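You operate a simulated robot arm through the tools that you are given. There is no shell and no other tool. Be economical: measure what you need, move in short steps, check, and stop when the job is done.

Carry out the task below with a simulated robot arm. There is one attempt and no reset: what you move stays moved.

Task
Put things in order on the bench top. At the end: the orange stopper from the bench top stands where the red tape measure stood; the red tape measure stands on top of the black bend block; the black torch stands where the silver tin stood; the silver tin from the bench top stands where the orange stopper stood; whatever was shut is shut again. Leave all else as you found it, and nothing knocked over.

Only the result counts: the job must be done as asked and must still hold three seconds after the hand-in. Knocking over, shifting, dropping, spilling or breaking anything else fails it. Lids that push on must go on centred and level and be pressed home; caps that screw on are set level and turned clockwise until they are tight.

Robot
A 7-joint arm with a two-finger gripper, fixed in place. Base frame: the origin is at the foot of the arm, x ahead of it, y to its left, z up; the work surface is at about z = 0. Readings come in m, rad, newtons and seconds.
With the tool pointing down near the work surface it reaches from about 0.16 to 0.38 m from the base axis. Its first joint turns from -1.257 to 1.257 rad. Payload 0.6 kg.
Tool frame: the origin (TCP) lies between the finger pads and is the grasp point; the fingertips stand 0.022 m ahead of it; z points along the fingers, y is the line along which they close. Largest opening 0.092 m; the body of the gripper starts 0.065 m behind the TCP.
Orientation is that of the tool frame in the base frame, as a unit quaternion [w, x, y, z]. With the fingers straight down and closing along the base's y, the tool's x points along the base's -x, its y along +y and its z along -z.

Tools
- The arm moves only by the tool nudge_tool. Its argument "increments" is a list of rows, each an object of numbers (a shift or turn left out is 0, a gripper value left out holds the last): "x", "y", "z": the shift along the tool's x, y, z in m; "wx", "wy", "wz": the turn, a rotation vector about the tool's x, y, z in rad; "grip": the opening, from 0 (shut) to 1 (fully open). In form: [{"x": .., "y": .., "z": .., "wx": .., "wy": .., "wz": .., "grip": ..}, ...]. A call has 1 to 10 rows; each row shifts and turns the commanded pose from where the row before left it, along the tool's axes as they then stand. Rows are played at 5 a second. More than 0.05 m and 0.15 rad between two rows, or a gripper value outside its range, and nothing of the call is played. Where a pose cannot be reached the arm comes as near as it can. A force on the tool above 40 N (or 10 N above the force at the start of the call, whichever is more), or a blocked arm, ends the call early, and 0.2 s more pass. Each finger halts on what it meets, pressing with about 26 N; the grip force reading is that of the motor and also rises with nothing between the fingers. The clock runs only during rows and for 0.2 s after the last one: add rows that do not move to give the fingers time. The reply holds the time, the measured pose of the TCP, the force on the tool along the base axes, the opening and the grip force, in the units named above and with some noise, with the torque about the TCP (base axes, N m) and any sound that the robot's microphone picked up.
- Cameras (640 x 400 px; columns grow to the right, rows downward): "scene" is fixed at [0.0577, -0.2784, 0.3978]; the picture's right is [0.73, -0.68, 0.00], its down [-0.43, -0.46, -0.78] and it looks along [0.53, 0.57, -0.63] (base axes); focal length 214 px, centre (320, 200). "wrist" rides on the gripper at [0.071, 0.019, -0.102] in the tool frame; the picture's right is [-0.26, 0.97, 0.00], its down [-0.75, -0.20, -0.63] and it looks along [-0.60, -0.16, 0.78] (tool axes); focal length 280 px, centre (320, 200).
- get_image(camera): a new picture of that camera. It takes no simulated time.
- locate(camera, pixels): for up to 12 pixels [column, row] of the newest picture of that camera ("zoom" is the newest enlarged one), the place [x, y, z] in the base frame of the surface seen there, good to about 0.002 m. It takes no simulated time.
- inspect(camera, box): a new picture of the part [left, top, right, bottom] of that camera's present view, enlarged. It takes no simulated time.
- finish_job(): hands the job in; it is judged then, once.

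Keep the steps short. Do not move on a guess: measure, check each grasp and each placing, and mend mistakes. In all there are 80 turns and 46 pictures (those below and enlarged ones count). Leave the gripper open and the arm clear of the work at the hand-in unless told otherwise, and finish with a single line.

The tools are called after "Emit:" by a JSON object that holds its "name" and its "arguments". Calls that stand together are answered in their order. nudge_tool: Moves the arm, as the interface text tells. Its arguments: {"type":"object","properties":{"increments":{"type":"array","items":{"type":"object","properties":{"x":{"type":"number"},"y":{"type":"number"},"z":{"type":"number"},"wx":{"type":"number"},"wy":{"type":"number"},"wz":{"type":"number"},"grip":{"type":"number"}}}}},"required":["increments"]} The other tools are called the same way: get_image (camera) takes a picture; locate (camera, pixels) gives the place of the surface under pixels of a picture; inspect (camera, box) takes an enlarged picture of a part of a camera's view; finish_job () hands the job in.

At the start:

```text
time: 0.0
ee_pos: [0.2212, -0.0678, 0.3121]
orientation: [0.0, 0.0, 1.0, 0.001]
ft_force: [0.0, -0.4, -0.2]
ft_torque: [-0.03, -0.04, 0.0]
gripper_width: 0.0919
gripper_force: 0.0
```

scene: 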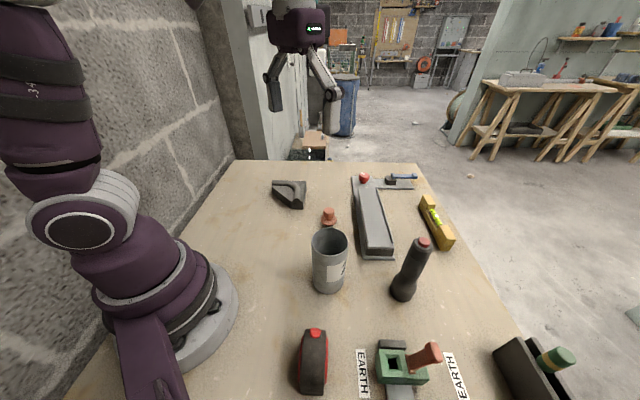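
wrist: 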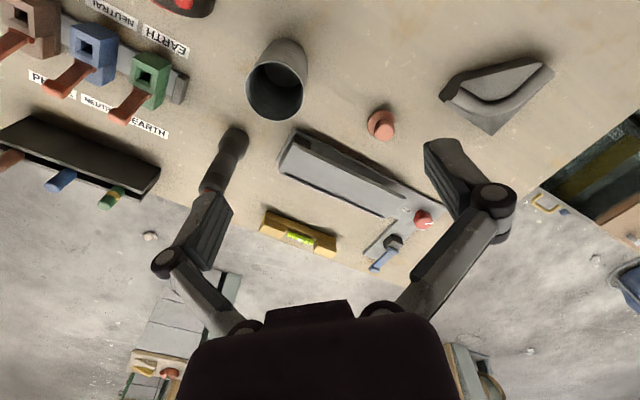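

I start by taking enlarged views of the main objects before I measure them.

Emit:
{"name": "inspect", "arguments": {"camera": "scene", "box": [240, 160, 480, 310]}}

Emit:
{"name": "inspect", "arguments": {"camera": "scene", "box": [260, 280, 452, 400]}}

Emit:
{"name": "locate", "arguments": {"camera": "scene", "pixels": [[329, 210], [329, 222], [329, 228], [313, 240], [347, 240], [327, 291], [426, 241], [403, 297], [315, 333], [312, 390], [288, 190], [290, 205]]}}

```text
2.67 times, centred on (360, 235) of scene
```

zoom: 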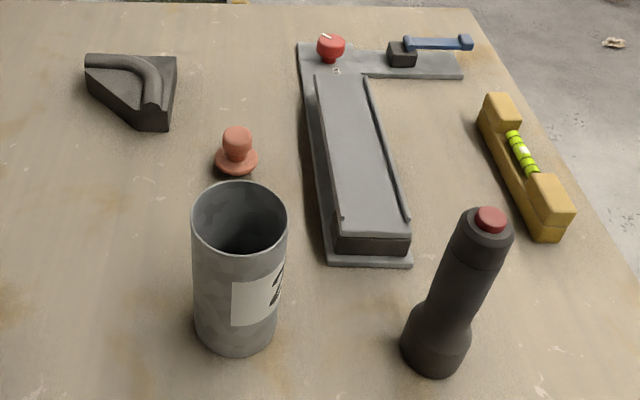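

```text
3.33 times, centred on (356, 340) of scene
```

zoom: 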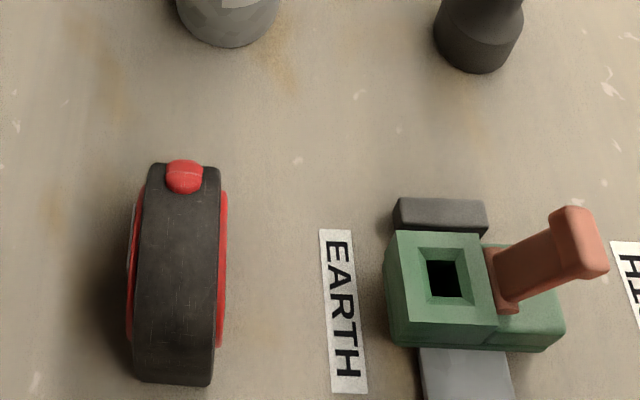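

```text
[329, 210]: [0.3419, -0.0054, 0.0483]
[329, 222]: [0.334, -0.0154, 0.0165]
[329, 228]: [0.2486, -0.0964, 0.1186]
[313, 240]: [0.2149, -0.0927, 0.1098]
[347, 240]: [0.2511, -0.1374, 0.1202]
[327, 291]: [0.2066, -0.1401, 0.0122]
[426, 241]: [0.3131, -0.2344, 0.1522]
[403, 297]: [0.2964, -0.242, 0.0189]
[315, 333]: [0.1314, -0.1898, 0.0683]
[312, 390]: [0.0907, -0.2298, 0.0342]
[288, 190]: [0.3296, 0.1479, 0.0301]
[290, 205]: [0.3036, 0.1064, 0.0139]
```

I see an open tin, and nothing in the way of lids to open so far. Next I measure the tape measure, using pixels of the newest enlarged view.

Emit:
{"name": "locate", "arguments": {"camera": "zoom", "pixels": [[160, 172], [212, 172], [185, 180], [145, 260], [215, 260], [180, 260], [138, 370], [208, 375], [175, 345], [130, 330], [222, 340], [175, 395]]}}

Emit:
{"name": "inspect", "arguments": {"camera": "wrist", "box": [220, 0, 560, 212]}}

```text
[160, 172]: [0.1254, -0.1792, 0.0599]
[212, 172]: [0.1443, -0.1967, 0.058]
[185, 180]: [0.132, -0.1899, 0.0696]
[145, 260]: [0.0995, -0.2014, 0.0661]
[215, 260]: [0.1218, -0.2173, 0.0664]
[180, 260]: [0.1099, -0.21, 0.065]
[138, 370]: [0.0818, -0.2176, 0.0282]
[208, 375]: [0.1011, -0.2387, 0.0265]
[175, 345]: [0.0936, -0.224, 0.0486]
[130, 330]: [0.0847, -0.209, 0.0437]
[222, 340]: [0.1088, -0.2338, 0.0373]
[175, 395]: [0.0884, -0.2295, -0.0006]
```

```text
1.88 times, centred on (390, 106) of wrist
```

zoom: 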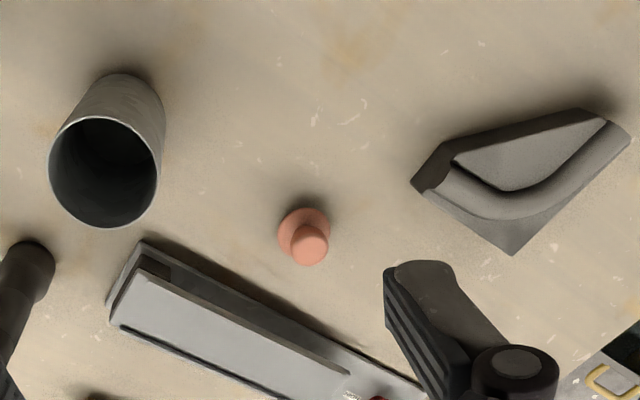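

The bend block has a raised curved ridge and a flat area, so I measure its top.

Emit:
{"name": "locate", "arguments": {"camera": "zoom", "pixels": [[470, 160], [520, 160], [560, 140], [590, 123], [510, 180], [445, 185], [480, 205], [540, 205], [600, 145], [515, 235], [510, 252], [420, 185]]}}

Emit:
{"name": "inspect", "arguments": {"camera": "scene", "box": [260, 170, 340, 220]}}

```text
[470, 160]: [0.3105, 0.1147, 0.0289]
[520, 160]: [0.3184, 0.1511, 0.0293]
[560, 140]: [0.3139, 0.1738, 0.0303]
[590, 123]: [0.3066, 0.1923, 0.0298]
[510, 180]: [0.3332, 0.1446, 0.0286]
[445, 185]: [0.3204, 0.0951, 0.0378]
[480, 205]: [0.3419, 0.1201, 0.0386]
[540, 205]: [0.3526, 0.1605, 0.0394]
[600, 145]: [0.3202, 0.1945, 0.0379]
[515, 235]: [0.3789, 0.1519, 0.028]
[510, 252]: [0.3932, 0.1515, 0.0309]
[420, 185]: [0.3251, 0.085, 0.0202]
```

```text
8.00 times, centred on (300, 195) of scene
```

zoom: 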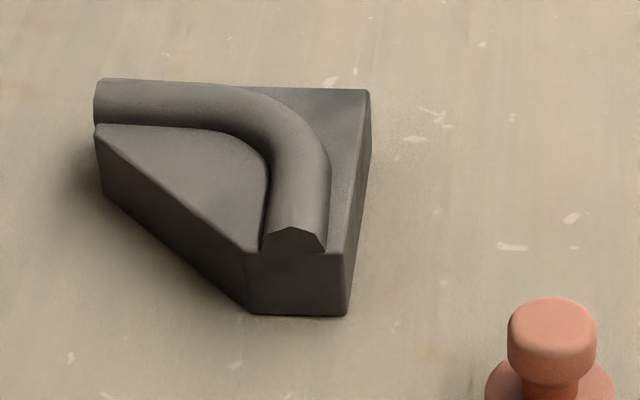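

I map the flat area of the block: its edges and the inner foot of the ridge, from this zoom.

Emit:
{"name": "locate", "arguments": {"camera": "zoom", "pixels": [[104, 128], [250, 248], [342, 250], [366, 95], [140, 127], [180, 129], [215, 134], [245, 148], [262, 172], [265, 200], [260, 235], [175, 188]]}}

```text
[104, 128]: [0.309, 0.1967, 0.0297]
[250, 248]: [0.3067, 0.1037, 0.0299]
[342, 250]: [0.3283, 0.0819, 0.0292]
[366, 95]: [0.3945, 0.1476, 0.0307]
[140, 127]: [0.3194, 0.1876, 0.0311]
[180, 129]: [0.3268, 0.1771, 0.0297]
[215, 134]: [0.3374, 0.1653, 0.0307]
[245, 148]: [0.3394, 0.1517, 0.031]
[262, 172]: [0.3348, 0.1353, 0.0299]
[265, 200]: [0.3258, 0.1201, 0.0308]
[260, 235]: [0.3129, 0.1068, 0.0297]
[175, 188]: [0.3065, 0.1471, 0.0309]
```

I read the following:
- The tape centre is near (0.112, -0.209), with its thin side along about -42°.
- The block's flat top is at z 0.03 with a ridge to 0.039.

Next I move over the tape at z of about 0.23 and turn the fingers to its thin side.

Emit:
{"name": "nudge_tool", "arguments": {"increments": [{"x": 0.027, "y": -0.035, "z": 0.02, "grip": 1}, {"x": 0.027, "y": -0.035, "z": 0.02}, {"x": 0.027, "y": -0.035, "z": 0.02}, {"x": 0.028, "y": -0.036, "z": 0.02}, {"wz": -0.14}, {"wz": -0.14}, {"wz": -0.14}, {"wz": -0.14}, {"wz": -0.14}, {"wz": -0.138}]}}

Emit:
{"name": "get_image", "arguments": {"camera": "wrist"}}

```text
time: 2.2
ee_pos: [0.1124, -0.2074, 0.231]
orientation: [0.002, -0.409, 0.913, 0.002]
ft_force: [0.4, 0.7, 0.4]
ft_torque: [0.0, 0.03, -0.06]
gripper_width: 0.0921
gripper_force: 0.0
```

```text
39 pictures are left
```

wrist: 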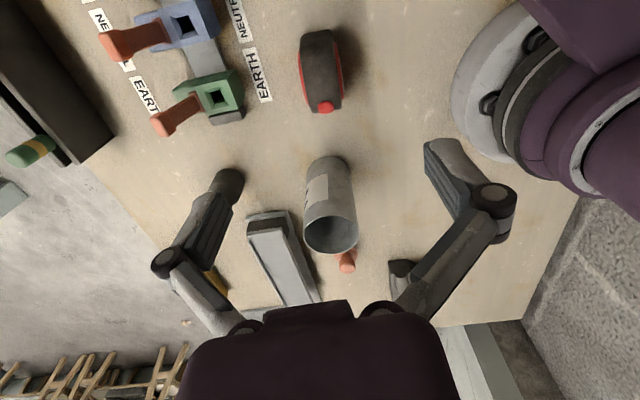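

The tape is at (322,70) in the wrist picture, right under the gripper. I take an enlarged view to measure its outline.

Emit:
{"name": "inspect", "arguments": {"camera": "wrist", "box": [256, 20, 384, 120]}}

```text
4.00 times, centred on (320, 70) of wrist
```

zoom: 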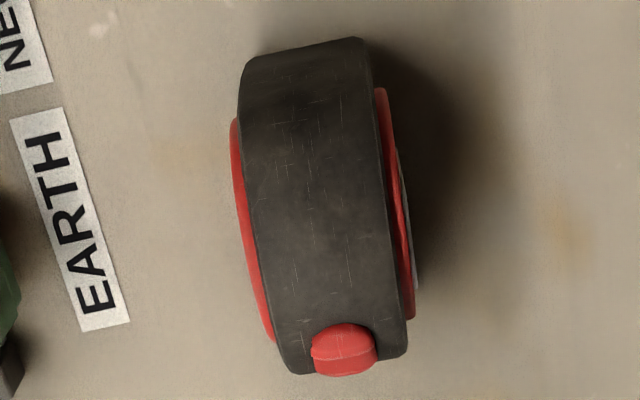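

Emit:
{"name": "locate", "arguments": {"camera": "zoom", "pixels": [[248, 60], [362, 45], [300, 48], [246, 150], [378, 150], [235, 160], [392, 160], [255, 260], [390, 260], [285, 362], [400, 350], [320, 200]]}}

```text
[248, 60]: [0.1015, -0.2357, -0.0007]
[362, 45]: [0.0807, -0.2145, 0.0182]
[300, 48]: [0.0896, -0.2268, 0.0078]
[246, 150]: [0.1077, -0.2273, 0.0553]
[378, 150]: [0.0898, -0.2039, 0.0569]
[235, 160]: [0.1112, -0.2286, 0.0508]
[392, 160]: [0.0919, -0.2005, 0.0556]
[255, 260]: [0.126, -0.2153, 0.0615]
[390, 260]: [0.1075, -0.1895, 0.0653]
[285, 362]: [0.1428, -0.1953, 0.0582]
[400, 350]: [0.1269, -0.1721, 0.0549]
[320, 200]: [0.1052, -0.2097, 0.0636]
```

The measurements put the tape centre at (0.113, -0.206), its long axis at 42° and its height at 0.066. I turn 6°, close to about 0.064 to keep clear of the green block, and go down to z of about 0.043.

Emit:
{"name": "nudge_tool", "arguments": {"increments": [{"wz": 0.105, "grip": 0.7}, {"z": 0.04}, {"z": 0.04}, {"z": 0.04}, {"z": 0.04}, {"z": 0.027}, {}]}}

Emit:
{"name": "get_image", "arguments": {"camera": "wrist"}}

```text
time: 3.8
ee_pos: [0.1124, -0.2073, 0.044]
orientation: [0.002, -0.358, 0.934, 0.001]
ft_force: [0.8, -0.2, -0.4]
ft_torque: [0.03, 0.01, 0.04]
gripper_width: 0.0642
gripper_force: 0.0
```

```text
37 pictures are left
```

wrist: 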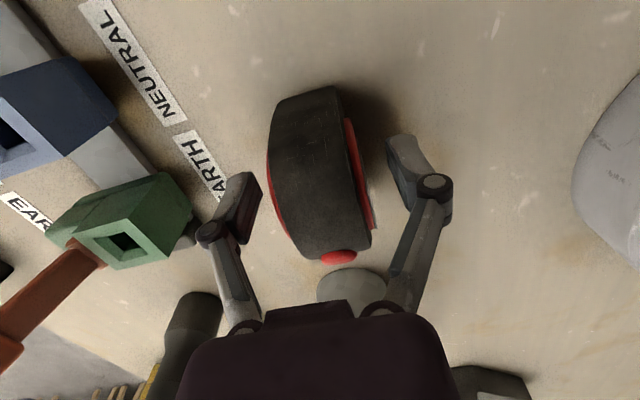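

The tape sits between the fingers. I check its direction against the jaws with located points on the top edges.

Emit:
{"name": "locate", "arguments": {"camera": "wrist", "pixels": [[275, 120], [340, 120], [274, 150], [346, 150], [276, 180], [352, 180], [281, 210], [360, 210], [288, 235], [365, 235]]}}

```text
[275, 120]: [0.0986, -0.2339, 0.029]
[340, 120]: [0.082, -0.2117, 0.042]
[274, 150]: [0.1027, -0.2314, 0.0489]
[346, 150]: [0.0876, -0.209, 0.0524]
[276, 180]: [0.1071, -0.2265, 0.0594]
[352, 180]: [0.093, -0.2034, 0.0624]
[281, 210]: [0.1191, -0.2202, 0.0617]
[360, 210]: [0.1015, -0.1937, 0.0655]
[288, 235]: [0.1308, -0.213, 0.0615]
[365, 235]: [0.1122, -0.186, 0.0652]
```

It is within a few degrees of the jaws, which will align it. I close on the tape.

Emit:
{"name": "nudge_tool", "arguments": {"increments": [{"grip": 0.3}, {"grip": 0.25}, {"grip": 0.2}, {}, {}]}}

Emit:
{"name": "get_image", "arguments": {"camera": "wrist"}}

```text
time: 5.0
ee_pos: [0.1124, -0.2073, 0.0451]
orientation: [0.002, -0.359, 0.933, 0.001]
ft_force: [-0.2, 0.1, -0.4]
ft_torque: [-0.03, 0.01, 0.0]
gripper_width: 0.0315
gripper_force: 25.9
```

```text
36 pictures are left
```

wrist: 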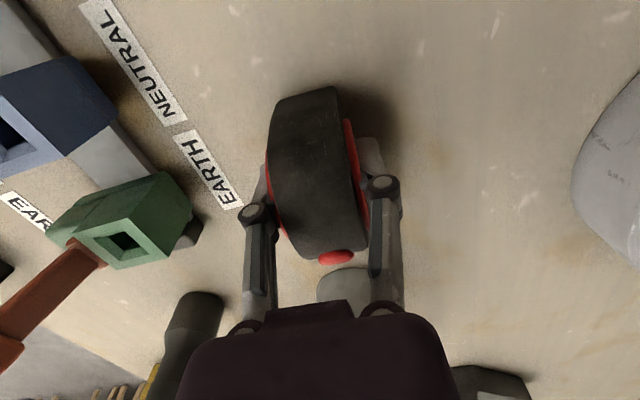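

The tape is held at a width of 0.0315 m and 26 N. I lift it straight up and look at it.

Emit:
{"name": "nudge_tool", "arguments": {"increments": [{"z": -0.02}, {"z": -0.04}, {"z": -0.04}, {"z": -0.04}, {"z": -0.04}, {"z": -0.035}]}}

Emit:
{"name": "inspect", "arguments": {"camera": "scene", "box": [200, 120, 520, 320]}}

```text
time: 6.4
ee_pos: [0.1135, -0.2069, 0.26]
orientation: [0.001, -0.357, 0.934, 0.0]
ft_force: [0.9, 0.1, -2.3]
ft_torque: [-0.02, 0.05, 0.01]
gripper_width: 0.0317
gripper_force: 26.8
```

```text
2.00 times, centred on (360, 220) of scene
```

zoom: 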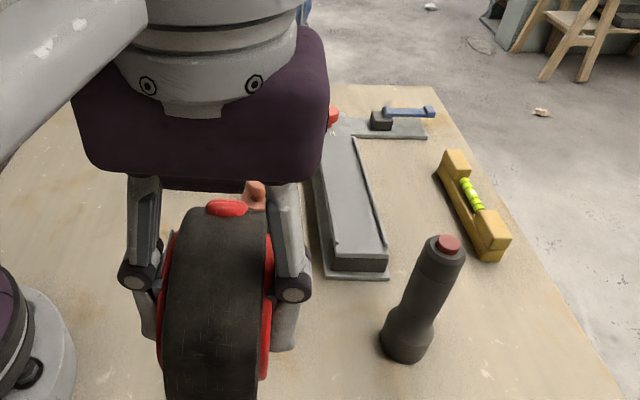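

The tape is lifted cleanly and weighs about 0.2 kg. I carry it high, at z 0.26, to above the bend block.

Emit:
{"name": "nudge_tool", "arguments": {"increments": [{"x": -0.043, "y": 0.0145}, {"x": -0.043, "y": 0.0145}, {"x": -0.043, "y": 0.0145}, {"x": -0.043, "y": 0.0145}, {"x": -0.043, "y": 0.0145}, {"x": -0.043, "y": 0.0145}, {"x": -0.043, "y": 0.0145}, {"x": -0.043, "y": 0.0145}, {"x": -0.043, "y": 0.0145}]}}

Emit:
{"name": "nudge_tool", "arguments": {"increments": [{"wz": -0.14}, {"wz": -0.14}, {"wz": -0.14}, {"wz": -0.14}, {"wz": -0.14}, {"wz": -0.138}]}}

Emit:
{"name": "inspect", "arguments": {"camera": "scene", "box": [200, 60, 360, 220]}}

Emit:
{"name": "get_image", "arguments": {"camera": "wrist"}}

```text
time: 8.4
ee_pos: [0.3046, 0.1293, 0.2509]
orientation: [-0.014, -0.358, 0.934, 0.002]
ft_force: [44.3, 24.6, -91.6]
ft_torque: [-0.62, -0.31, -0.42]
gripper_width: 0.0315
gripper_force: 25.4
out of reach, approached as far as the arm can: row 9
stopped in row 9: the force on the tool passed its limit at 188 N (the readings are from after the stop); the commanded pose is now the measured one
```

```text
time: 8.7
ee_pos: [0.3045, 0.1301, 0.2516]
orientation: [-0.01, -0.36, 0.933, 0.002]
ft_force: [25.4, 9.9, -52.0]
ft_torque: [0.26, -0.12, 0.1]
gripper_width: 0.0315
gripper_force: 25.9
stopped in row 1: the force on the tool passed its limit at 145 N (the readings are from after the stop); the commanded pose is now the measured one
```

```text
2.50 times, centred on (280, 140) of scene
```

zoom: 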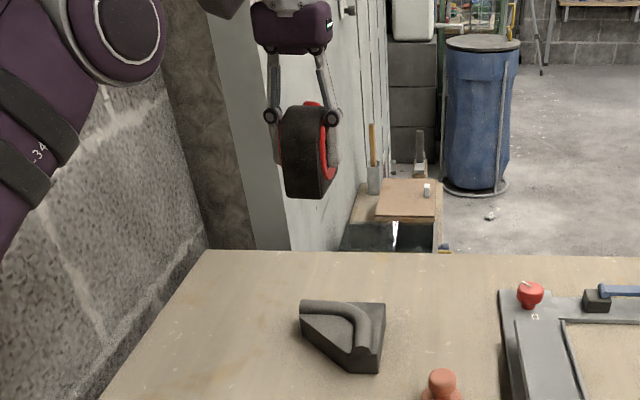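

```text
33 pictures are left
```

wrist: 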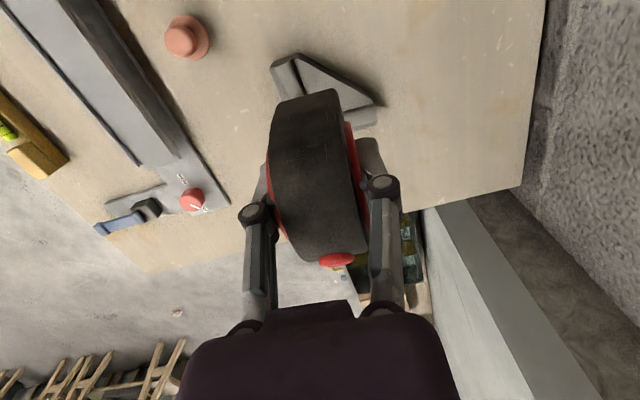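

The arm hit its reach limit at this height. I back off a little toward the base and check that the force goes away.

Emit:
{"name": "nudge_tool", "arguments": {"increments": [{"x": 0.02, "y": 0.008}, {"x": 0.02, "y": 0.008}, {}]}}

```text
time: 9.5
ee_pos: [0.2638, 0.1152, 0.2514]
orientation: [-0.013, -0.36, 0.933, 0.003]
ft_force: [-0.5, -0.4, -2.0]
ft_torque: [-0.01, 0.03, -0.01]
gripper_width: 0.0316
gripper_force: 25.7
```

The force is back to normal and the tool is tilted by 1.5°. I level it, lower to z of about 0.15 over free bench, and turn the tape's long side along y.

Emit:
{"name": "nudge_tool", "arguments": {"increments": [{"wx": 0.0145, "wy": -0.022}, {"z": 0.035}, {"z": 0.035}, {"z": 0.03}, {"wz": -0.14}, {"wz": -0.14}, {"wz": -0.14}, {"wz": -0.14}, {"wz": -0.14}, {"wz": -0.135}]}}

Emit:
{"name": "inspect", "arguments": {"camera": "scene", "box": [200, 110, 360, 220]}}

```text
time: 11.7
ee_pos: [0.2633, 0.1148, 0.1527]
orientation: [0.001, 0.708, -0.706, 0.001]
ft_force: [-0.5, -0.3, -3.0]
ft_torque: [-0.03, 0.0, 0.02]
gripper_width: 0.0317
gripper_force: 26.3
```

```text
3.64 times, centred on (280, 165) of scene
```

zoom: 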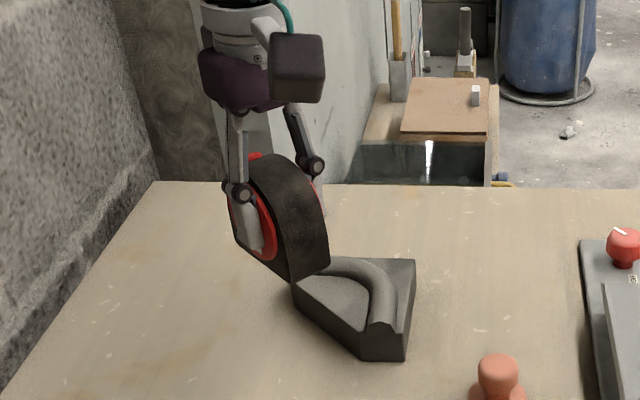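

The tape's lower edge is visible now. I measure the bottom corners in this zoom.

Emit:
{"name": "locate", "arguments": {"camera": "zoom", "pixels": [[237, 236], [250, 252], [265, 262], [280, 272], [290, 279], [325, 268], [310, 274], [300, 230], [318, 220], [285, 180], [258, 160], [290, 250]]}}

```text
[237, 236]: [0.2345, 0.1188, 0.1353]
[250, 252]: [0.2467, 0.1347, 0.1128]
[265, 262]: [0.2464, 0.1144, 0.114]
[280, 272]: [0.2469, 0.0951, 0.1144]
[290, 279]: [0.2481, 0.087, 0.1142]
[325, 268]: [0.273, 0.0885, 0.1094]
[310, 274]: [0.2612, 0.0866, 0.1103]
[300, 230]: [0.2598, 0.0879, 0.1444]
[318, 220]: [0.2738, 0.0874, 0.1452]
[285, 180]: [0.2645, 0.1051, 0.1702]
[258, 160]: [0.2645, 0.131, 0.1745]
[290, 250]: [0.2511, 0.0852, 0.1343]
```

The tape's bottom is flat, about 0.063 × 0.027 m. The inner flat area of the block is too small for it, so it must rest across the curved ridge. I need the crest line exactly, so I take a wrist view.

Emit:
{"name": "inspect", "arguments": {"camera": "wrist", "box": [160, 100, 480, 300]}}

Emit:
{"name": "inspect", "arguments": {"camera": "scene", "box": [270, 165, 318, 215]}}

```text
2.00 times, centred on (320, 200) of wrist
```

zoom: 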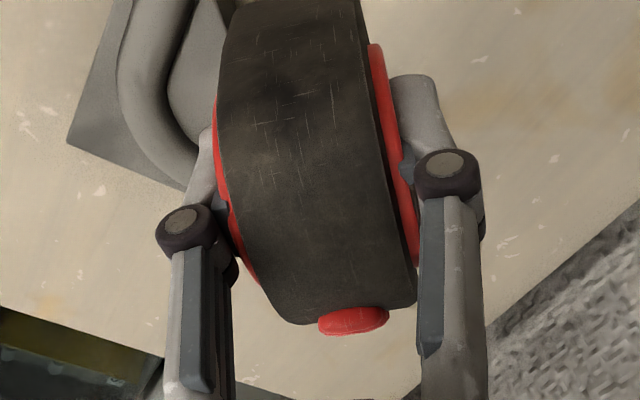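

```text
8.00 times, centred on (294, 190) of scene
```

zoom: 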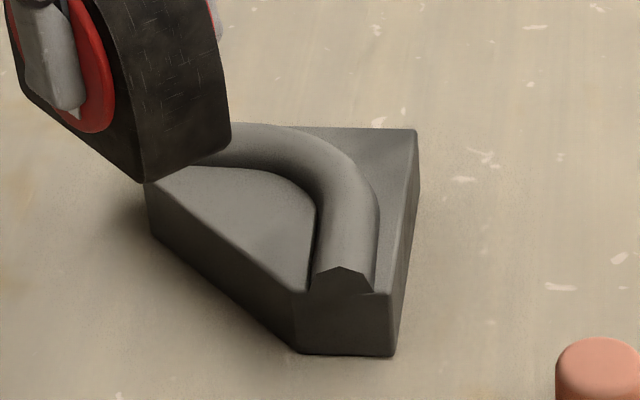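

Emit:
{"name": "locate", "arguments": {"camera": "zoom", "pixels": [[340, 270], [330, 235], [340, 235], [352, 235], [365, 235], [335, 205], [348, 205], [362, 200], [325, 170], [338, 160], [300, 145], [265, 135]]}}

```text
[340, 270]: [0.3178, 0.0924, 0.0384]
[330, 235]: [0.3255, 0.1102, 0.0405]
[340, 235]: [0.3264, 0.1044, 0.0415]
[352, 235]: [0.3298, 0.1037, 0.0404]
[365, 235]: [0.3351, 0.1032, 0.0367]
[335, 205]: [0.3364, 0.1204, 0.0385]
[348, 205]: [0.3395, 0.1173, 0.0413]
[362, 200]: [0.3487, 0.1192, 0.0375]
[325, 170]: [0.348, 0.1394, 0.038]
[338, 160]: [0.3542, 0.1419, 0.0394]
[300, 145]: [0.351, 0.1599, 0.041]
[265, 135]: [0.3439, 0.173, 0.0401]
```

The crest runs (0.340, 0.1175) – (0.353, 0.150) – (0.34, 0.1825) at z of about 0.041, so the tape centre should be at about (0.3465, 0.150). I lower to z 0.105 and move forward in small steps, watching reach.

Emit:
{"name": "nudge_tool", "arguments": {"increments": [{"z": 0.025}, {"z": 0.022}, {"x": -0.011, "y": -0.02}, {"x": -0.011, "y": -0.02}, {"x": -0.01, "y": -0.02}, {"y": -0.01}, {}]}}

```text
time: 13.3
ee_pos: [0.3335, 0.1462, 0.1047]
orientation: [0.0, 0.707, -0.707, 0.001]
ft_force: [-0.8, 0.2, -2.6]
ft_torque: [-0.02, 0.0, 0.02]
gripper_width: 0.0314
gripper_force: 25.7
```

Reach is still good. I go the remaining 13 mm forward.

Emit:
{"name": "nudge_tool", "arguments": {"increments": [{"y": -0.005}, {"y": -0.005}, {"y": -0.003, "x": -0.001}, {}]}}

Emit:
{"name": "inspect", "arguments": {"camera": "scene", "box": [256, 130, 336, 210]}}

```text
time: 14.3
ee_pos: [0.3448, 0.1473, 0.1034]
orientation: [-0.001, -0.707, 0.707, -0.001]
ft_force: [-0.5, 0.7, -3.3]
ft_torque: [-0.04, 0.01, -0.03]
gripper_width: 0.0316
gripper_force: 25.8
```

```text
5.00 times, centred on (296, 170) of scene
```

zoom: 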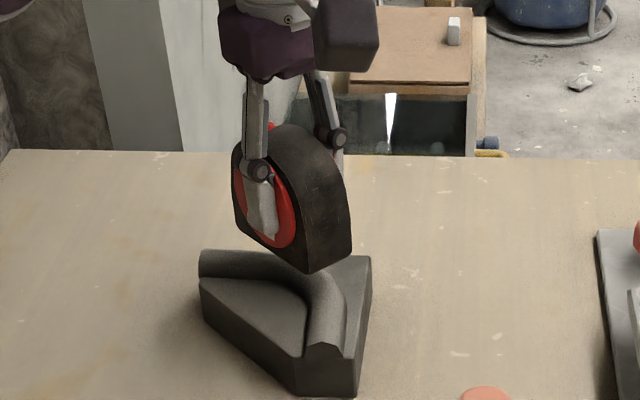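

I check where the tape actually is with points on its near face and lower edge.

Emit:
{"name": "locate", "arguments": {"camera": "zoom", "pixels": [[308, 268], [345, 252], [330, 262], [300, 262], [240, 225], [305, 215], [345, 205], [280, 256], [260, 244], [325, 215]]}}

```text
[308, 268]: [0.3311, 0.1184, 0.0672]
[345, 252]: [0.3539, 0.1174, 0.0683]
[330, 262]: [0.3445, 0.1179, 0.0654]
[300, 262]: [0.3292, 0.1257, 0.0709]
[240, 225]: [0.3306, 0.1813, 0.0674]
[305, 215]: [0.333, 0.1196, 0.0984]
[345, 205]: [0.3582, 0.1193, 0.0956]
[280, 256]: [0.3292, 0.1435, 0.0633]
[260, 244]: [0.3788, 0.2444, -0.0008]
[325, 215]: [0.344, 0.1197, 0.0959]
```

The tape centre is at about (0.3445, 0.150), so I go 2 mm further and then down carefully.

Emit:
{"name": "nudge_tool", "arguments": {"increments": [{"y": -0.002, "z": 0.004}, {"z": 0.005}, {"z": 0.003}, {"z": 0.002}, {}]}}

```text
time: 15.5
ee_pos: [0.3479, 0.1471, 0.0909]
orientation: [0.0, 0.707, -0.707, 0.001]
ft_force: [-0.2, -0.1, -2.6]
ft_torque: [0.01, -0.03, 0.01]
gripper_width: 0.0316
gripper_force: 26.3
```

Emit:
{"name": "nudge_tool", "arguments": {"increments": [{"y": 0.001, "z": 0.002}, {"z": 0.001}, {"z": 0.001}, {"z": 0.001}, {}]}}

```text
time: 16.7
ee_pos: [0.348, 0.1466, 0.0859]
orientation: [-0.001, -0.707, 0.707, 0.0]
ft_force: [-0.1, 0.3, -3.3]
ft_torque: [0.01, 0.02, 0.0]
gripper_width: 0.0316
gripper_force: 26.6
```

Emit:
{"name": "nudge_tool", "arguments": {"increments": [{"y": 0.001, "z": 0.001}, {"z": 0.001}, {}]}}

Emit:
{"name": "inspect", "arguments": {"camera": "scene", "box": [266, 150, 330, 214]}}

```text
time: 17.5
ee_pos: [0.3475, 0.1466, 0.0833]
orientation: [0.0, 0.707, -0.707, 0.001]
ft_force: [-0.3, -0.1, -2.8]
ft_torque: [-0.03, 0.0, 0.01]
gripper_width: 0.0316
gripper_force: 26.1
```

```text
6.25 times, centred on (298, 182) of scene
```

zoom: 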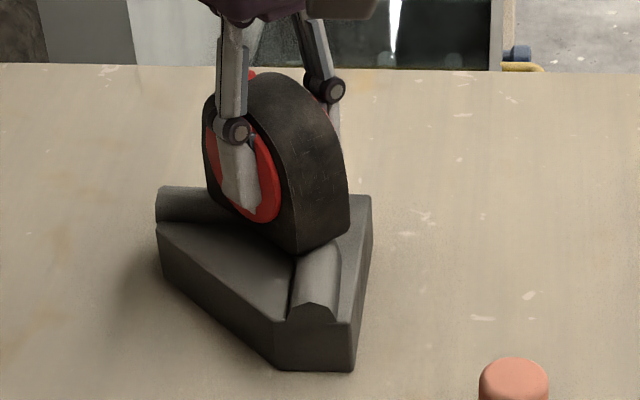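

Emit:
{"name": "nudge_tool", "arguments": {"increments": [{"z": 0.001}, {"z": 0.001}, {}]}}

Emit:
{"name": "locate", "arguments": {"camera": "zoom", "pixels": [[297, 245], [346, 225], [297, 200], [338, 185], [318, 190], [208, 180], [285, 240]]}}

```text
time: 18.3
ee_pos: [0.3454, 0.1485, 0.0821]
orientation: [-0.001, -0.707, 0.708, 0.0]
ft_force: [0.0, -0.8, -2.4]
ft_torque: [-0.04, -0.02, -0.07]
gripper_width: 0.0318
gripper_force: 25.7
```

```text
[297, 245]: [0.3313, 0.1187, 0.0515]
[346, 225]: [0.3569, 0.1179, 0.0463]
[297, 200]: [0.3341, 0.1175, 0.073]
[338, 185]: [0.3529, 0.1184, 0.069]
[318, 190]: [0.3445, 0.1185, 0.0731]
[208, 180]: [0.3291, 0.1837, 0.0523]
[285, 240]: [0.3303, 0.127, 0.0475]
```

By the camera the tape centre is at x of about 0.3445, so I shift 1.5 mm forward and keep lowering until I feel contact.

Emit:
{"name": "nudge_tool", "arguments": {"increments": [{"y": -0.0015}, {"z": 0.001}, {"z": 0.001}, {}, {}]}}

```text
time: 19.5
ee_pos: [0.3473, 0.1479, 0.0783]
orientation: [0.001, 0.707, -0.707, 0.001]
ft_force: [0.5, 1.2, -1.8]
ft_torque: [0.0, 0.0, -0.02]
gripper_width: 0.0316
gripper_force: 26.1
```

Emit:
{"name": "nudge_tool", "arguments": {"increments": [{"z": 0.001}, {}, {}]}}

Emit:
{"name": "inspect", "arguments": {"camera": "scene", "box": [278, 160, 326, 208]}}

```text
time: 20.3
ee_pos: [0.3475, 0.1468, 0.0788]
orientation: [0.001, 0.707, -0.707, 0.0]
ft_force: [0.1, -0.3, -3.4]
ft_torque: [-0.02, -0.04, 0.03]
gripper_width: 0.0318
gripper_force: 25.9
```

```text
8.33 times, centred on (302, 184) of scene
```

zoom: 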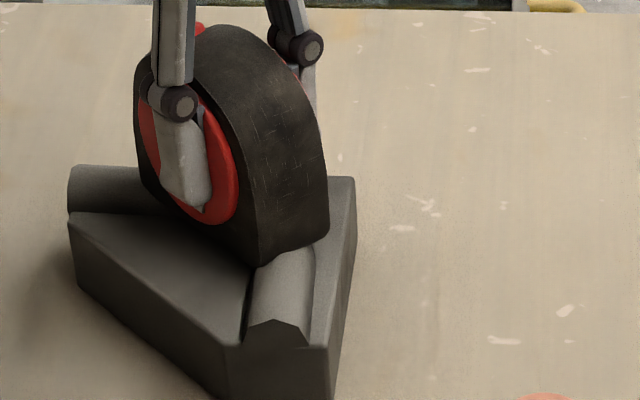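

Emit:
{"name": "nudge_tool", "arguments": {"increments": [{"z": 0.001}, {}, {}]}}

Emit:
{"name": "locate", "arguments": {"camera": "zoom", "pixels": [[258, 262], [325, 236], [290, 252], [262, 200], [315, 180], [285, 270], [270, 300], [275, 318], [285, 300], [300, 290], [225, 240], [175, 205]]}}

```text
time: 21.1
ee_pos: [0.3469, 0.1472, 0.0772]
orientation: [0.0, 0.708, -0.707, 0.001]
ft_force: [-0.7, 0.1, -3.5]
ft_torque: [-0.04, 0.05, 0.01]
gripper_width: 0.0317
gripper_force: 25.8
```

```text
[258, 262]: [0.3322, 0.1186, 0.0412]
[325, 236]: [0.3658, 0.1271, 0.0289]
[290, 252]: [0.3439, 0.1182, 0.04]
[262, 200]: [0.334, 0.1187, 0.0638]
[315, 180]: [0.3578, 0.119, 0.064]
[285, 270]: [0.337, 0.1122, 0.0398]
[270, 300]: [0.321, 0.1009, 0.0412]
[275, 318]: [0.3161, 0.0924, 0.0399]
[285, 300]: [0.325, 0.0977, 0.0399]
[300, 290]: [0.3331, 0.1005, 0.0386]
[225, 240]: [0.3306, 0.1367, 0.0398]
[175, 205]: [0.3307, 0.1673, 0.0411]
```

Emit:
{"name": "nudge_tool", "arguments": {"increments": [{"z": 0.001}, {}, {}]}}

```text
time: 21.9
ee_pos: [0.3471, 0.146, 0.077]
orientation: [0.0, 0.707, -0.707, 0.001]
ft_force: [-0.7, 0.6, -2.5]
ft_torque: [-0.01, -0.02, -0.03]
gripper_width: 0.0317
gripper_force: 26.3
```

Emit:
{"name": "nudge_tool", "arguments": {"increments": [{"z": 0.001}, {"z": 0.001}, {}]}}

Emit:
{"name": "inspect", "arguments": {"camera": "scene", "box": [278, 160, 326, 208]}}

```text
time: 22.7
ee_pos: [0.3479, 0.1472, 0.0753]
orientation: [0.0, 0.707, -0.707, 0.0]
ft_force: [-0.2, 0.6, -2.7]
ft_torque: [-0.03, -0.01, 0.02]
gripper_width: 0.0316
gripper_force: 26.3
```

```text
8.33 times, centred on (302, 184) of scene
```

zoom: 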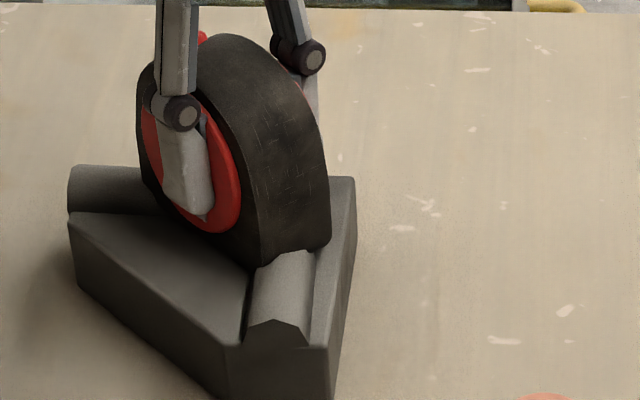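

No contact force yet, and the picture shows the tape at the ridge. I keep lowering 1 mm at a time until the force changes.

Emit:
{"name": "nudge_tool", "arguments": {"increments": [{"z": 0.001}, {}, {"z": 0.001}, {}]}}

```text
time: 23.7
ee_pos: [0.349, 0.147, 0.0738]
orientation: [0.001, -0.707, 0.707, 0.0]
ft_force: [1.9, 2.8, 17.0]
ft_torque: [0.29, -0.05, -0.01]
gripper_width: 0.0318
gripper_force: 26.2
```

Contact: the vertical force rose by 20 N at z 0.074. I back off 1 mm, then open by just a few mm so the fingers could still catch the tape.

Emit:
{"name": "nudge_tool", "arguments": {"increments": [{"z": -0.001}, {}, {"grip": 0.39}, {}, {}]}}

Emit:
{"name": "inspect", "arguments": {"camera": "scene", "box": [278, 160, 326, 208]}}

Emit:
{"name": "inspect", "arguments": {"camera": "wrist", "box": [200, 60, 440, 300]}}

```text
time: 24.9
ee_pos: [0.348, 0.1475, 0.0734]
orientation: [0.001, 0.707, -0.707, 0.0]
ft_force: [-0.5, 0.5, 1.0]
ft_torque: [0.01, -0.02, 0.0]
gripper_width: 0.0358
gripper_force: 0.2
```

```text
8.33 times, centred on (302, 184) of scene
```

zoom: 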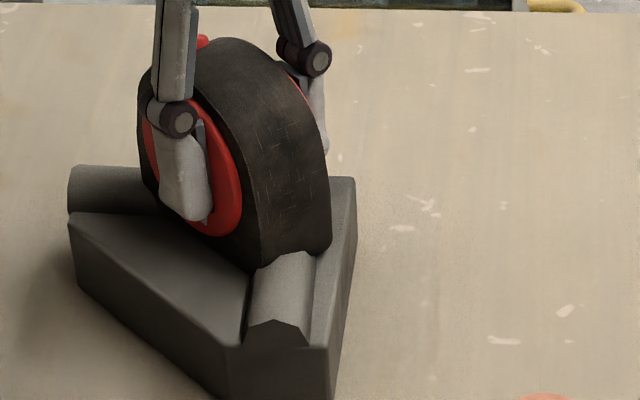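

```text
1.67 times, centred on (320, 180) of wrist
```

zoom: 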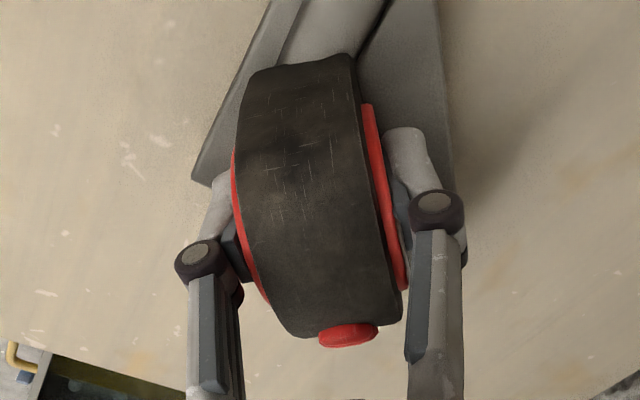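

The tape stands upright with the fingers clear of it. I open further and check that it stays.

Emit:
{"name": "nudge_tool", "arguments": {"increments": [{"grip": 0.45}, {"grip": 0.52}, {}, {}]}}

Emit:
{"name": "inspect", "arguments": {"camera": "scene", "box": [278, 160, 326, 208]}}

```text
time: 25.9
ee_pos: [0.3485, 0.147, 0.0734]
orientation: [0.001, 0.707, -0.707, 0.001]
ft_force: [-0.3, -0.5, -0.2]
ft_torque: [0.02, 0.05, -0.02]
gripper_width: 0.048
gripper_force: 0.2
```

```text
8.33 times, centred on (302, 184) of scene
```

zoom: 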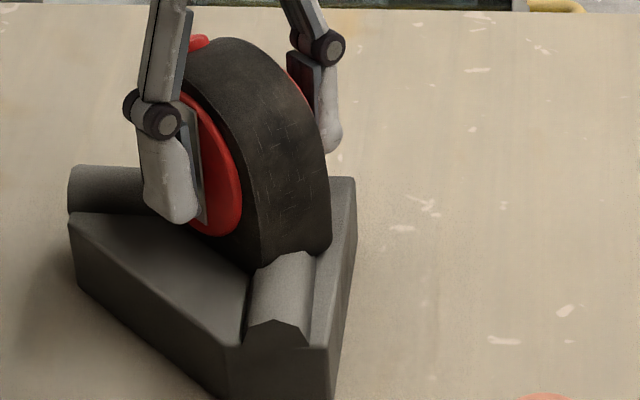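

The tape stands still by itself. The fingers straddle it, so I open more and slide out along -y, away from the reach limit, then rise.

Emit:
{"name": "nudge_tool", "arguments": {"increments": [{"grip": 0.75}, {}, {"x": 0.02}, {"x": 0.02}, {"x": 0.025}, {"x": 0.01, "z": -0.02}, {"y": 0.02, "z": -0.03}, {"y": 0.03, "z": -0.04}, {"y": 0.03, "z": -0.02}]}}

Emit:
{"name": "get_image", "arguments": {"camera": "scene"}}

Emit:
{"name": "get_image", "arguments": {"camera": "wrist"}}

```text
time: 27.9
ee_pos: [0.2669, 0.0734, 0.1809]
orientation: [-0.001, -0.707, 0.707, -0.001]
ft_force: [0.8, -1.1, 0.8]
ft_torque: [0.01, 0.01, -0.02]
gripper_width: 0.0691
gripper_force: 0.1
```

```text
22 pictures are left
```

scene: 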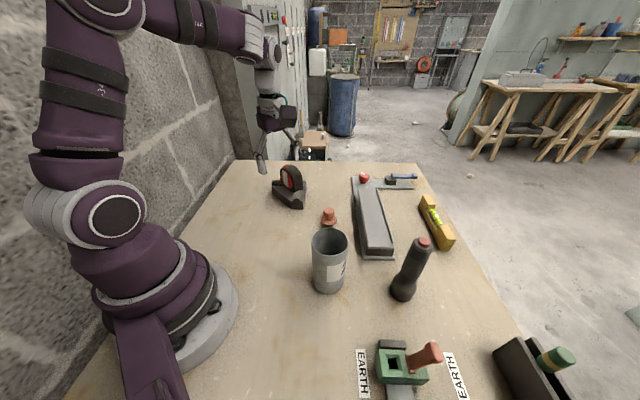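

```text
21 pictures are left
```

wrist: 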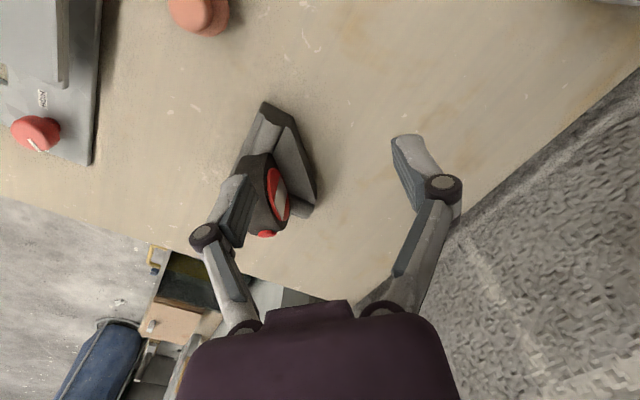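

The tape stands on the block. Next I measure the stopper and the tin in this scene picture.

Emit:
{"name": "locate", "arguments": {"camera": "scene", "pixels": [[329, 209], [325, 210], [333, 210], [329, 215], [322, 221], [336, 221], [329, 224], [320, 236], [340, 236], [330, 286], [320, 288], [340, 285]]}}

Emit:
{"name": "inspect", "arguments": {"camera": "scene", "box": [304, 196, 368, 236]}}

```text
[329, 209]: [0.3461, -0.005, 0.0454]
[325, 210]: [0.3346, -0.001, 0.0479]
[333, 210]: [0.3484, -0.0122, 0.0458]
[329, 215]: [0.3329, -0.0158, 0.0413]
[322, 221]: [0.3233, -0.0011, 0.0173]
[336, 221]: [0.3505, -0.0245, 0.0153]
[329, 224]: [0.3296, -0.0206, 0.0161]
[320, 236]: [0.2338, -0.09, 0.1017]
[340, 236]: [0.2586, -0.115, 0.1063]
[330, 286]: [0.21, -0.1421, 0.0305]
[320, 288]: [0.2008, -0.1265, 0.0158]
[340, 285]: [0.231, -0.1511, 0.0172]
```

```text
10.00 times, centred on (336, 216) of scene
```

zoom: 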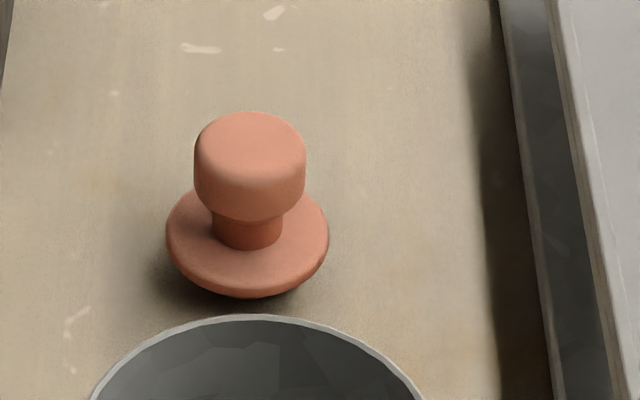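

Emit:
{"name": "locate", "arguments": {"camera": "zoom", "pixels": [[250, 120], [250, 145], [250, 165], [203, 145], [298, 145], [198, 180], [302, 180], [250, 200], [172, 230], [322, 230], [200, 275], [290, 278]]}}

```text
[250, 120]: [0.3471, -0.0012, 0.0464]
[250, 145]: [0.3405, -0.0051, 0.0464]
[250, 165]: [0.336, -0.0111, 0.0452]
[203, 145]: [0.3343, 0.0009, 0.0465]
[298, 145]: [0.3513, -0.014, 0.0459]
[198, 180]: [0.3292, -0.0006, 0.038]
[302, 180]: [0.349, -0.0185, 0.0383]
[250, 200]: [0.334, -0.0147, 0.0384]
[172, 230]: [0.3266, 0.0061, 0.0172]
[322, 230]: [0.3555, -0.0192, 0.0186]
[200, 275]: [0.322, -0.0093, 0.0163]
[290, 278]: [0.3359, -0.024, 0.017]
```

The stopper centre is at (0.3415, -0.0065), the knob is 0.027 wide from z 0.028 to 0.0465, and the flange top is at 0.017. I move above it at z of about 0.12 and turn the fingers to 132°.

Emit:
{"name": "nudge_tool", "arguments": {"increments": [{"x": 0.0266, "y": -0.0249, "z": 0.02, "grip": 0.6}, {"x": 0.0266, "y": -0.0249, "z": 0.02}, {"x": 0.0266, "y": -0.0249, "z": 0.02}, {"wz": 0.14}, {"wz": 0.14}, {"wz": 0.14}, {"wz": 0.14}, {"wz": 0.14}, {"wz": 0.138}]}}

Emit:
{"name": "get_image", "arguments": {"camera": "wrist"}}

```text
time: 29.9
ee_pos: [0.3427, -0.0082, 0.1236]
orientation: [0.0, -0.357, 0.934, -0.001]
ft_force: [0.1, -0.3, 0.4]
ft_torque: [0.0, 0.0, 0.0]
gripper_width: 0.0551
gripper_force: 0.1
```

```text
19 pictures are left
```

wrist: 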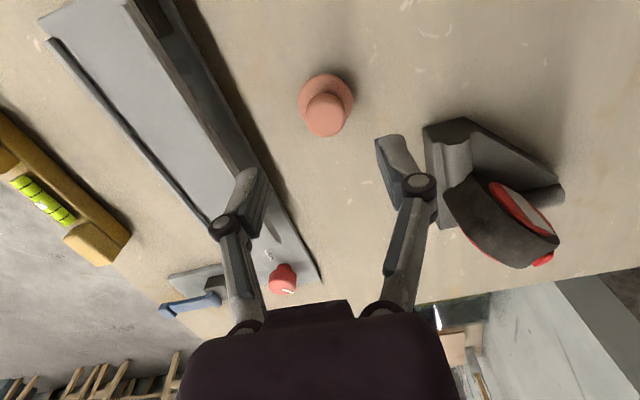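

Emit:
{"name": "locate", "arguments": {"camera": "wrist", "pixels": [[327, 113], [310, 113], [343, 113], [327, 97], [327, 130], [300, 100], [353, 100]]}}

Emit:
{"name": "nudge_tool", "arguments": {"increments": [{"z": 0.03}, {"z": 0.02}, {}]}}

```text
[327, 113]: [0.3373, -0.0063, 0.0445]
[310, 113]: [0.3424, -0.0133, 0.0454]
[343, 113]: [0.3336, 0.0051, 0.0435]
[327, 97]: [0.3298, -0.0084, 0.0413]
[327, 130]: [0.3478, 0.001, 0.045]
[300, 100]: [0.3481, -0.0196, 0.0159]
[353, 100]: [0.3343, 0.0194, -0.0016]
```

```text
time: 30.7
ee_pos: [0.3417, -0.0077, 0.0731]
orientation: [0.0, -0.359, 0.934, -0.001]
ft_force: [-0.3, -0.1, 0.2]
ft_torque: [0.01, -0.01, 0.0]
gripper_width: 0.0552
gripper_force: 0.0
```

The stopper centre averages (0.3405, -0.006), so I shift 2 mm along the closing line and go down to z 0.043.

Emit:
{"name": "nudge_tool", "arguments": {"increments": [{"y": 0.002, "z": 0.015}, {"z": 0.015}, {}, {"grip": 0.4}, {"grip": 0.15}, {}, {}]}}

Emit:
{"name": "inspect", "arguments": {"camera": "scene", "box": [288, 170, 368, 230]}}

```text
time: 32.3
ee_pos: [0.3409, -0.0072, 0.0448]
orientation: [0.0, -0.358, 0.934, -0.001]
ft_force: [-0.2, 0.7, 0.4]
ft_torque: [-0.02, 0.04, 0.02]
gripper_width: 0.0234
gripper_force: 25.7
```

```text
6.67 times, centred on (328, 200) of scene
```

zoom: 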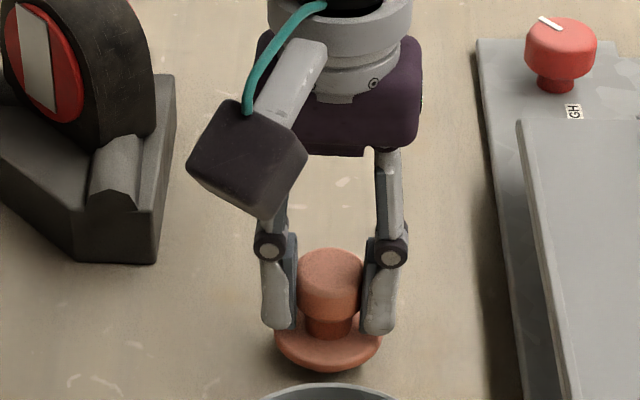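

The stopper is gripped on the knob at 25.7 N. I lift it and carry it above the tin's height to the tape's old place at (0.113, -0.206).

Emit:
{"name": "nudge_tool", "arguments": {"increments": [{"z": -0.04}, {"z": -0.045}, {"x": 0.03, "z": -0.038}, {"x": 0.04, "z": -0.025}, {"x": 0.05}, {"x": 0.046}, {"x": 0.046}, {"x": 0.046}, {"x": 0.045}, {}]}}

```text
time: 34.5
ee_pos: [0.1163, -0.208, 0.1937]
orientation: [-0.001, -0.359, 0.933, -0.001]
ft_force: [-0.5, -0.2, -0.7]
ft_torque: [-0.01, 0.0, 0.02]
gripper_width: 0.0234
gripper_force: 26.1
```

Emit:
{"name": "nudge_tool", "arguments": {"increments": [{"x": 0.001, "y": 0.0037}, {"z": 0.04}, {"z": 0.04}, {"z": 0.04}, {"z": 0.02}, {}]}}

Emit:
{"name": "get_image", "arguments": {"camera": "wrist"}}

```text
time: 35.9
ee_pos: [0.1114, -0.2049, 0.0523]
orientation: [-0.001, -0.358, 0.934, 0.0]
ft_force: [-0.3, 0.0, 0.8]
ft_torque: [0.03, 0.02, 0.0]
gripper_width: 0.0233
gripper_force: 26.1
```

```text
17 pictures are left
```

wrist: 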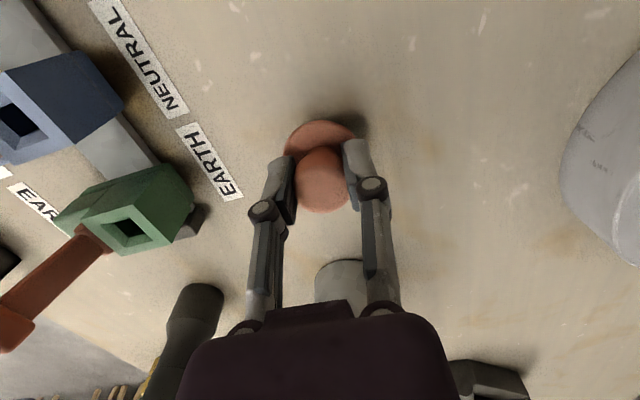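

Still held well and centred. I lower the last millimetres until contact.

Emit:
{"name": "nudge_tool", "arguments": {"increments": [{"y": -0.0014}, {"z": 0.003}, {"z": 0.002}, {"z": 0.001}, {}]}}

```text
time: 37.1
ee_pos: [0.1142, -0.2068, 0.0476]
orientation: [-0.001, -0.359, 0.933, -0.001]
ft_force: [0.1, -0.3, -0.3]
ft_torque: [-0.03, -0.01, 0.02]
gripper_width: 0.0234
gripper_force: 26.0
```

Emit:
{"name": "nudge_tool", "arguments": {"increments": [{"z": 0.001}, {}, {"z": 0.001}, {}, {"z": 0.001}, {}]}}

```text
time: 38.5
ee_pos: [0.113, -0.2083, 0.0437]
orientation: [0.0, -0.358, 0.934, -0.001]
ft_force: [-0.6, 1.1, 17.1]
ft_torque: [0.07, -0.03, 0.03]
gripper_width: 0.0233
gripper_force: 26.5
```

Contact at 17 N. I back off 0.5 mm, open the fingers to 0.05 and rise.

Emit:
{"name": "nudge_tool", "arguments": {"increments": [{"z": -0.0007}, {"grip": 0.4}, {"grip": 0.55}, {}, {"z": -0.02}, {"z": -0.04}, {"z": -0.04}, {"z": -0.04}]}}

Emit:
{"name": "get_image", "arguments": {"camera": "scene"}}

```text
time: 40.3
ee_pos: [0.1141, -0.2067, 0.1841]
orientation: [-0.001, -0.358, 0.934, 0.0]
ft_force: [0.5, 0.4, -0.4]
ft_torque: [0.0, -0.01, 0.02]
gripper_width: 0.0505
gripper_force: 0.0
```

```text
16 pictures are left
```

scene: 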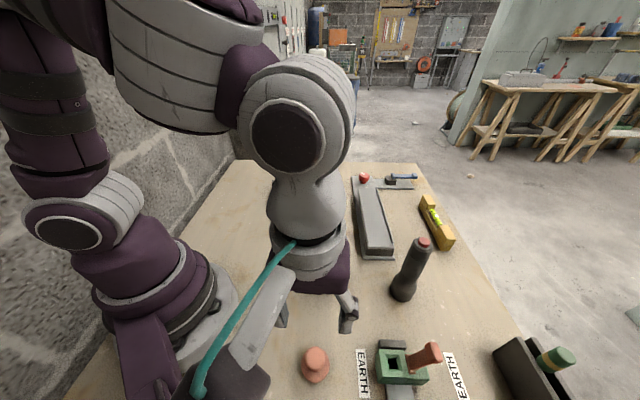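

The stopper stands at the tape's old place. I rise over the tin at about (0.23, -0.12) with the gripper fully open to measure it.

Emit:
{"name": "locate", "arguments": {"camera": "scene", "pixels": [[307, 352], [324, 352], [315, 347], [315, 358], [302, 368], [329, 368]]}}

Emit:
{"name": "nudge_tool", "arguments": {"increments": [{"x": -0.036, "y": -0.003, "z": -0.018, "grip": 1}, {"x": -0.036, "y": -0.003, "z": -0.018}, {"x": -0.036, "y": -0.003, "z": -0.018}, {"x": -0.037, "y": -0.003, "z": -0.018}, {}]}}

Emit:
{"name": "get_image", "arguments": {"camera": "wrist"}}

```text
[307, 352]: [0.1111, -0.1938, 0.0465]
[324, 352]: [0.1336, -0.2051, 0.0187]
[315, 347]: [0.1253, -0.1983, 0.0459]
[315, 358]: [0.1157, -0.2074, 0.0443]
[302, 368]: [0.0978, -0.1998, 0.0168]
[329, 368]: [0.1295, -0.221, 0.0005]
```

```text
time: 41.5
ee_pos: [0.2304, -0.1199, 0.2567]
orientation: [0.0, -0.358, 0.934, -0.002]
ft_force: [0.0, -0.3, 0.6]
ft_torque: [0.0, 0.0, 0.0]
gripper_width: 0.0918
gripper_force: 0.1
```

```text
15 pictures are left
```

wrist: 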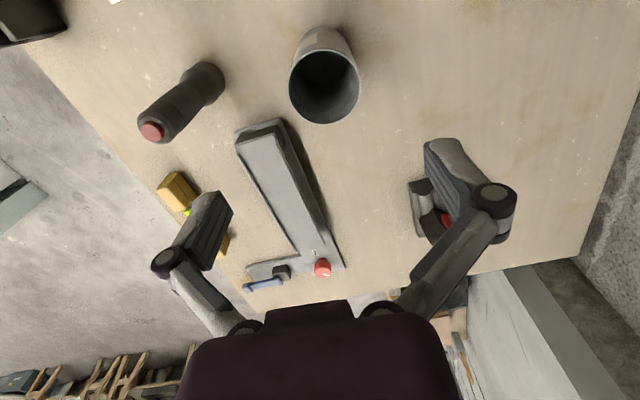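

I measure the tin's rim and foot here, and the torch too.

Emit:
{"name": "locate", "arguments": {"camera": "wrist", "pixels": [[291, 88], [357, 88], [324, 121], [324, 48], [300, 45], [344, 38], [322, 30], [310, 115], [345, 112], [151, 131], [215, 72], [195, 90]]}}

Emit:
{"name": "inspect", "arguments": {"camera": "wrist", "box": [272, 20, 372, 130]}}

```text
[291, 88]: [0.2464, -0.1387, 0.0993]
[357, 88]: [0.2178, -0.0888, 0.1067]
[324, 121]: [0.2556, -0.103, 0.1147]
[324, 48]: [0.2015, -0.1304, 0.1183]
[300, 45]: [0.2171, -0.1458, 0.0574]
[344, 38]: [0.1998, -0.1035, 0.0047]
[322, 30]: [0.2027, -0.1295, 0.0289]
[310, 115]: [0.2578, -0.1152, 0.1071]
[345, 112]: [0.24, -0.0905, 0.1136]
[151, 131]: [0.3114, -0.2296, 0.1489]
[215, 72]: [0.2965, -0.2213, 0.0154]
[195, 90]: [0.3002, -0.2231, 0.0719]
```

```text
3.64 times, centred on (322, 75) of wrist
```

zoom: 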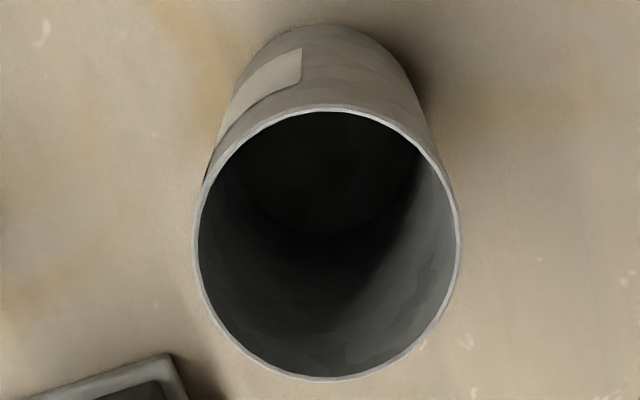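

The tin is empty and its rim is clearly visible. I locate points right on the rim.

Emit:
{"name": "locate", "arguments": {"camera": "zoom", "pixels": [[197, 240], [458, 240], [322, 107], [322, 379], [225, 160], [425, 150], [235, 345], [420, 340], [215, 300], [445, 300]]}}

```text
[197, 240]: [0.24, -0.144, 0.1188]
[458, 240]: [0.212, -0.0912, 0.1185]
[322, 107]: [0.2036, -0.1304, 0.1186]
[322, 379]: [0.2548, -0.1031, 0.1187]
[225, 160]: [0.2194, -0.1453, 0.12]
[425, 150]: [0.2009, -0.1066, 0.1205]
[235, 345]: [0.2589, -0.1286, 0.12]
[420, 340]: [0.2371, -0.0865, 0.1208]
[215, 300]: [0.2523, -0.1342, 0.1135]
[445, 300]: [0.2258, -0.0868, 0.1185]
```

The tin's centre is (0.229, -0.118), its diameter 0.060 and its height 0.119. I centre the jaws, go down to z 0.075 and check.

Emit:
{"name": "nudge_tool", "arguments": {"increments": [{"y": 0.0022}, {"z": 0.045}, {"z": 0.045}, {"z": 0.045}, {"z": 0.046}, {}]}}

Emit:
{"name": "get_image", "arguments": {"camera": "wrist"}}

```text
time: 42.9
ee_pos: [0.2289, -0.1172, 0.0737]
orientation: [-0.001, -0.359, 0.934, -0.001]
ft_force: [0.2, 1.0, 0.5]
ft_torque: [0.02, -0.01, -0.01]
gripper_width: 0.0918
gripper_force: 0.0
```

```text
13 pictures are left
```

wrist: 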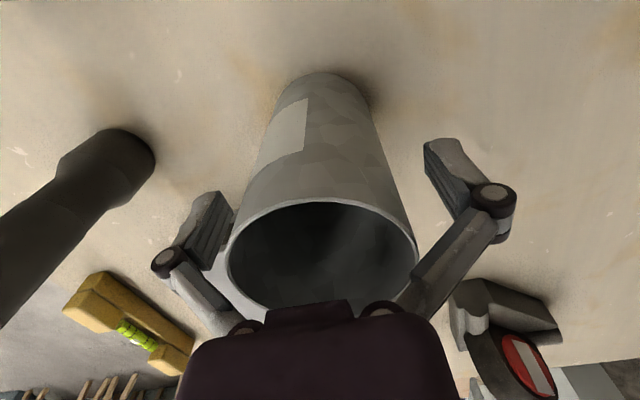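

The tin is centred between the jaws. I close on it.

Emit:
{"name": "nudge_tool", "arguments": {"increments": [{"grip": 0.75}, {"grip": 0.6}, {"grip": 0.55}, {}, {}]}}

```text
time: 44.1
ee_pos: [0.2301, -0.1163, 0.0748]
orientation: [0.001, -0.358, 0.934, -0.001]
ft_force: [-3.7, 3.5, 28.9]
ft_torque: [0.08, 0.07, 0.0]
gripper_width: 0.0765
gripper_force: 26.7
```

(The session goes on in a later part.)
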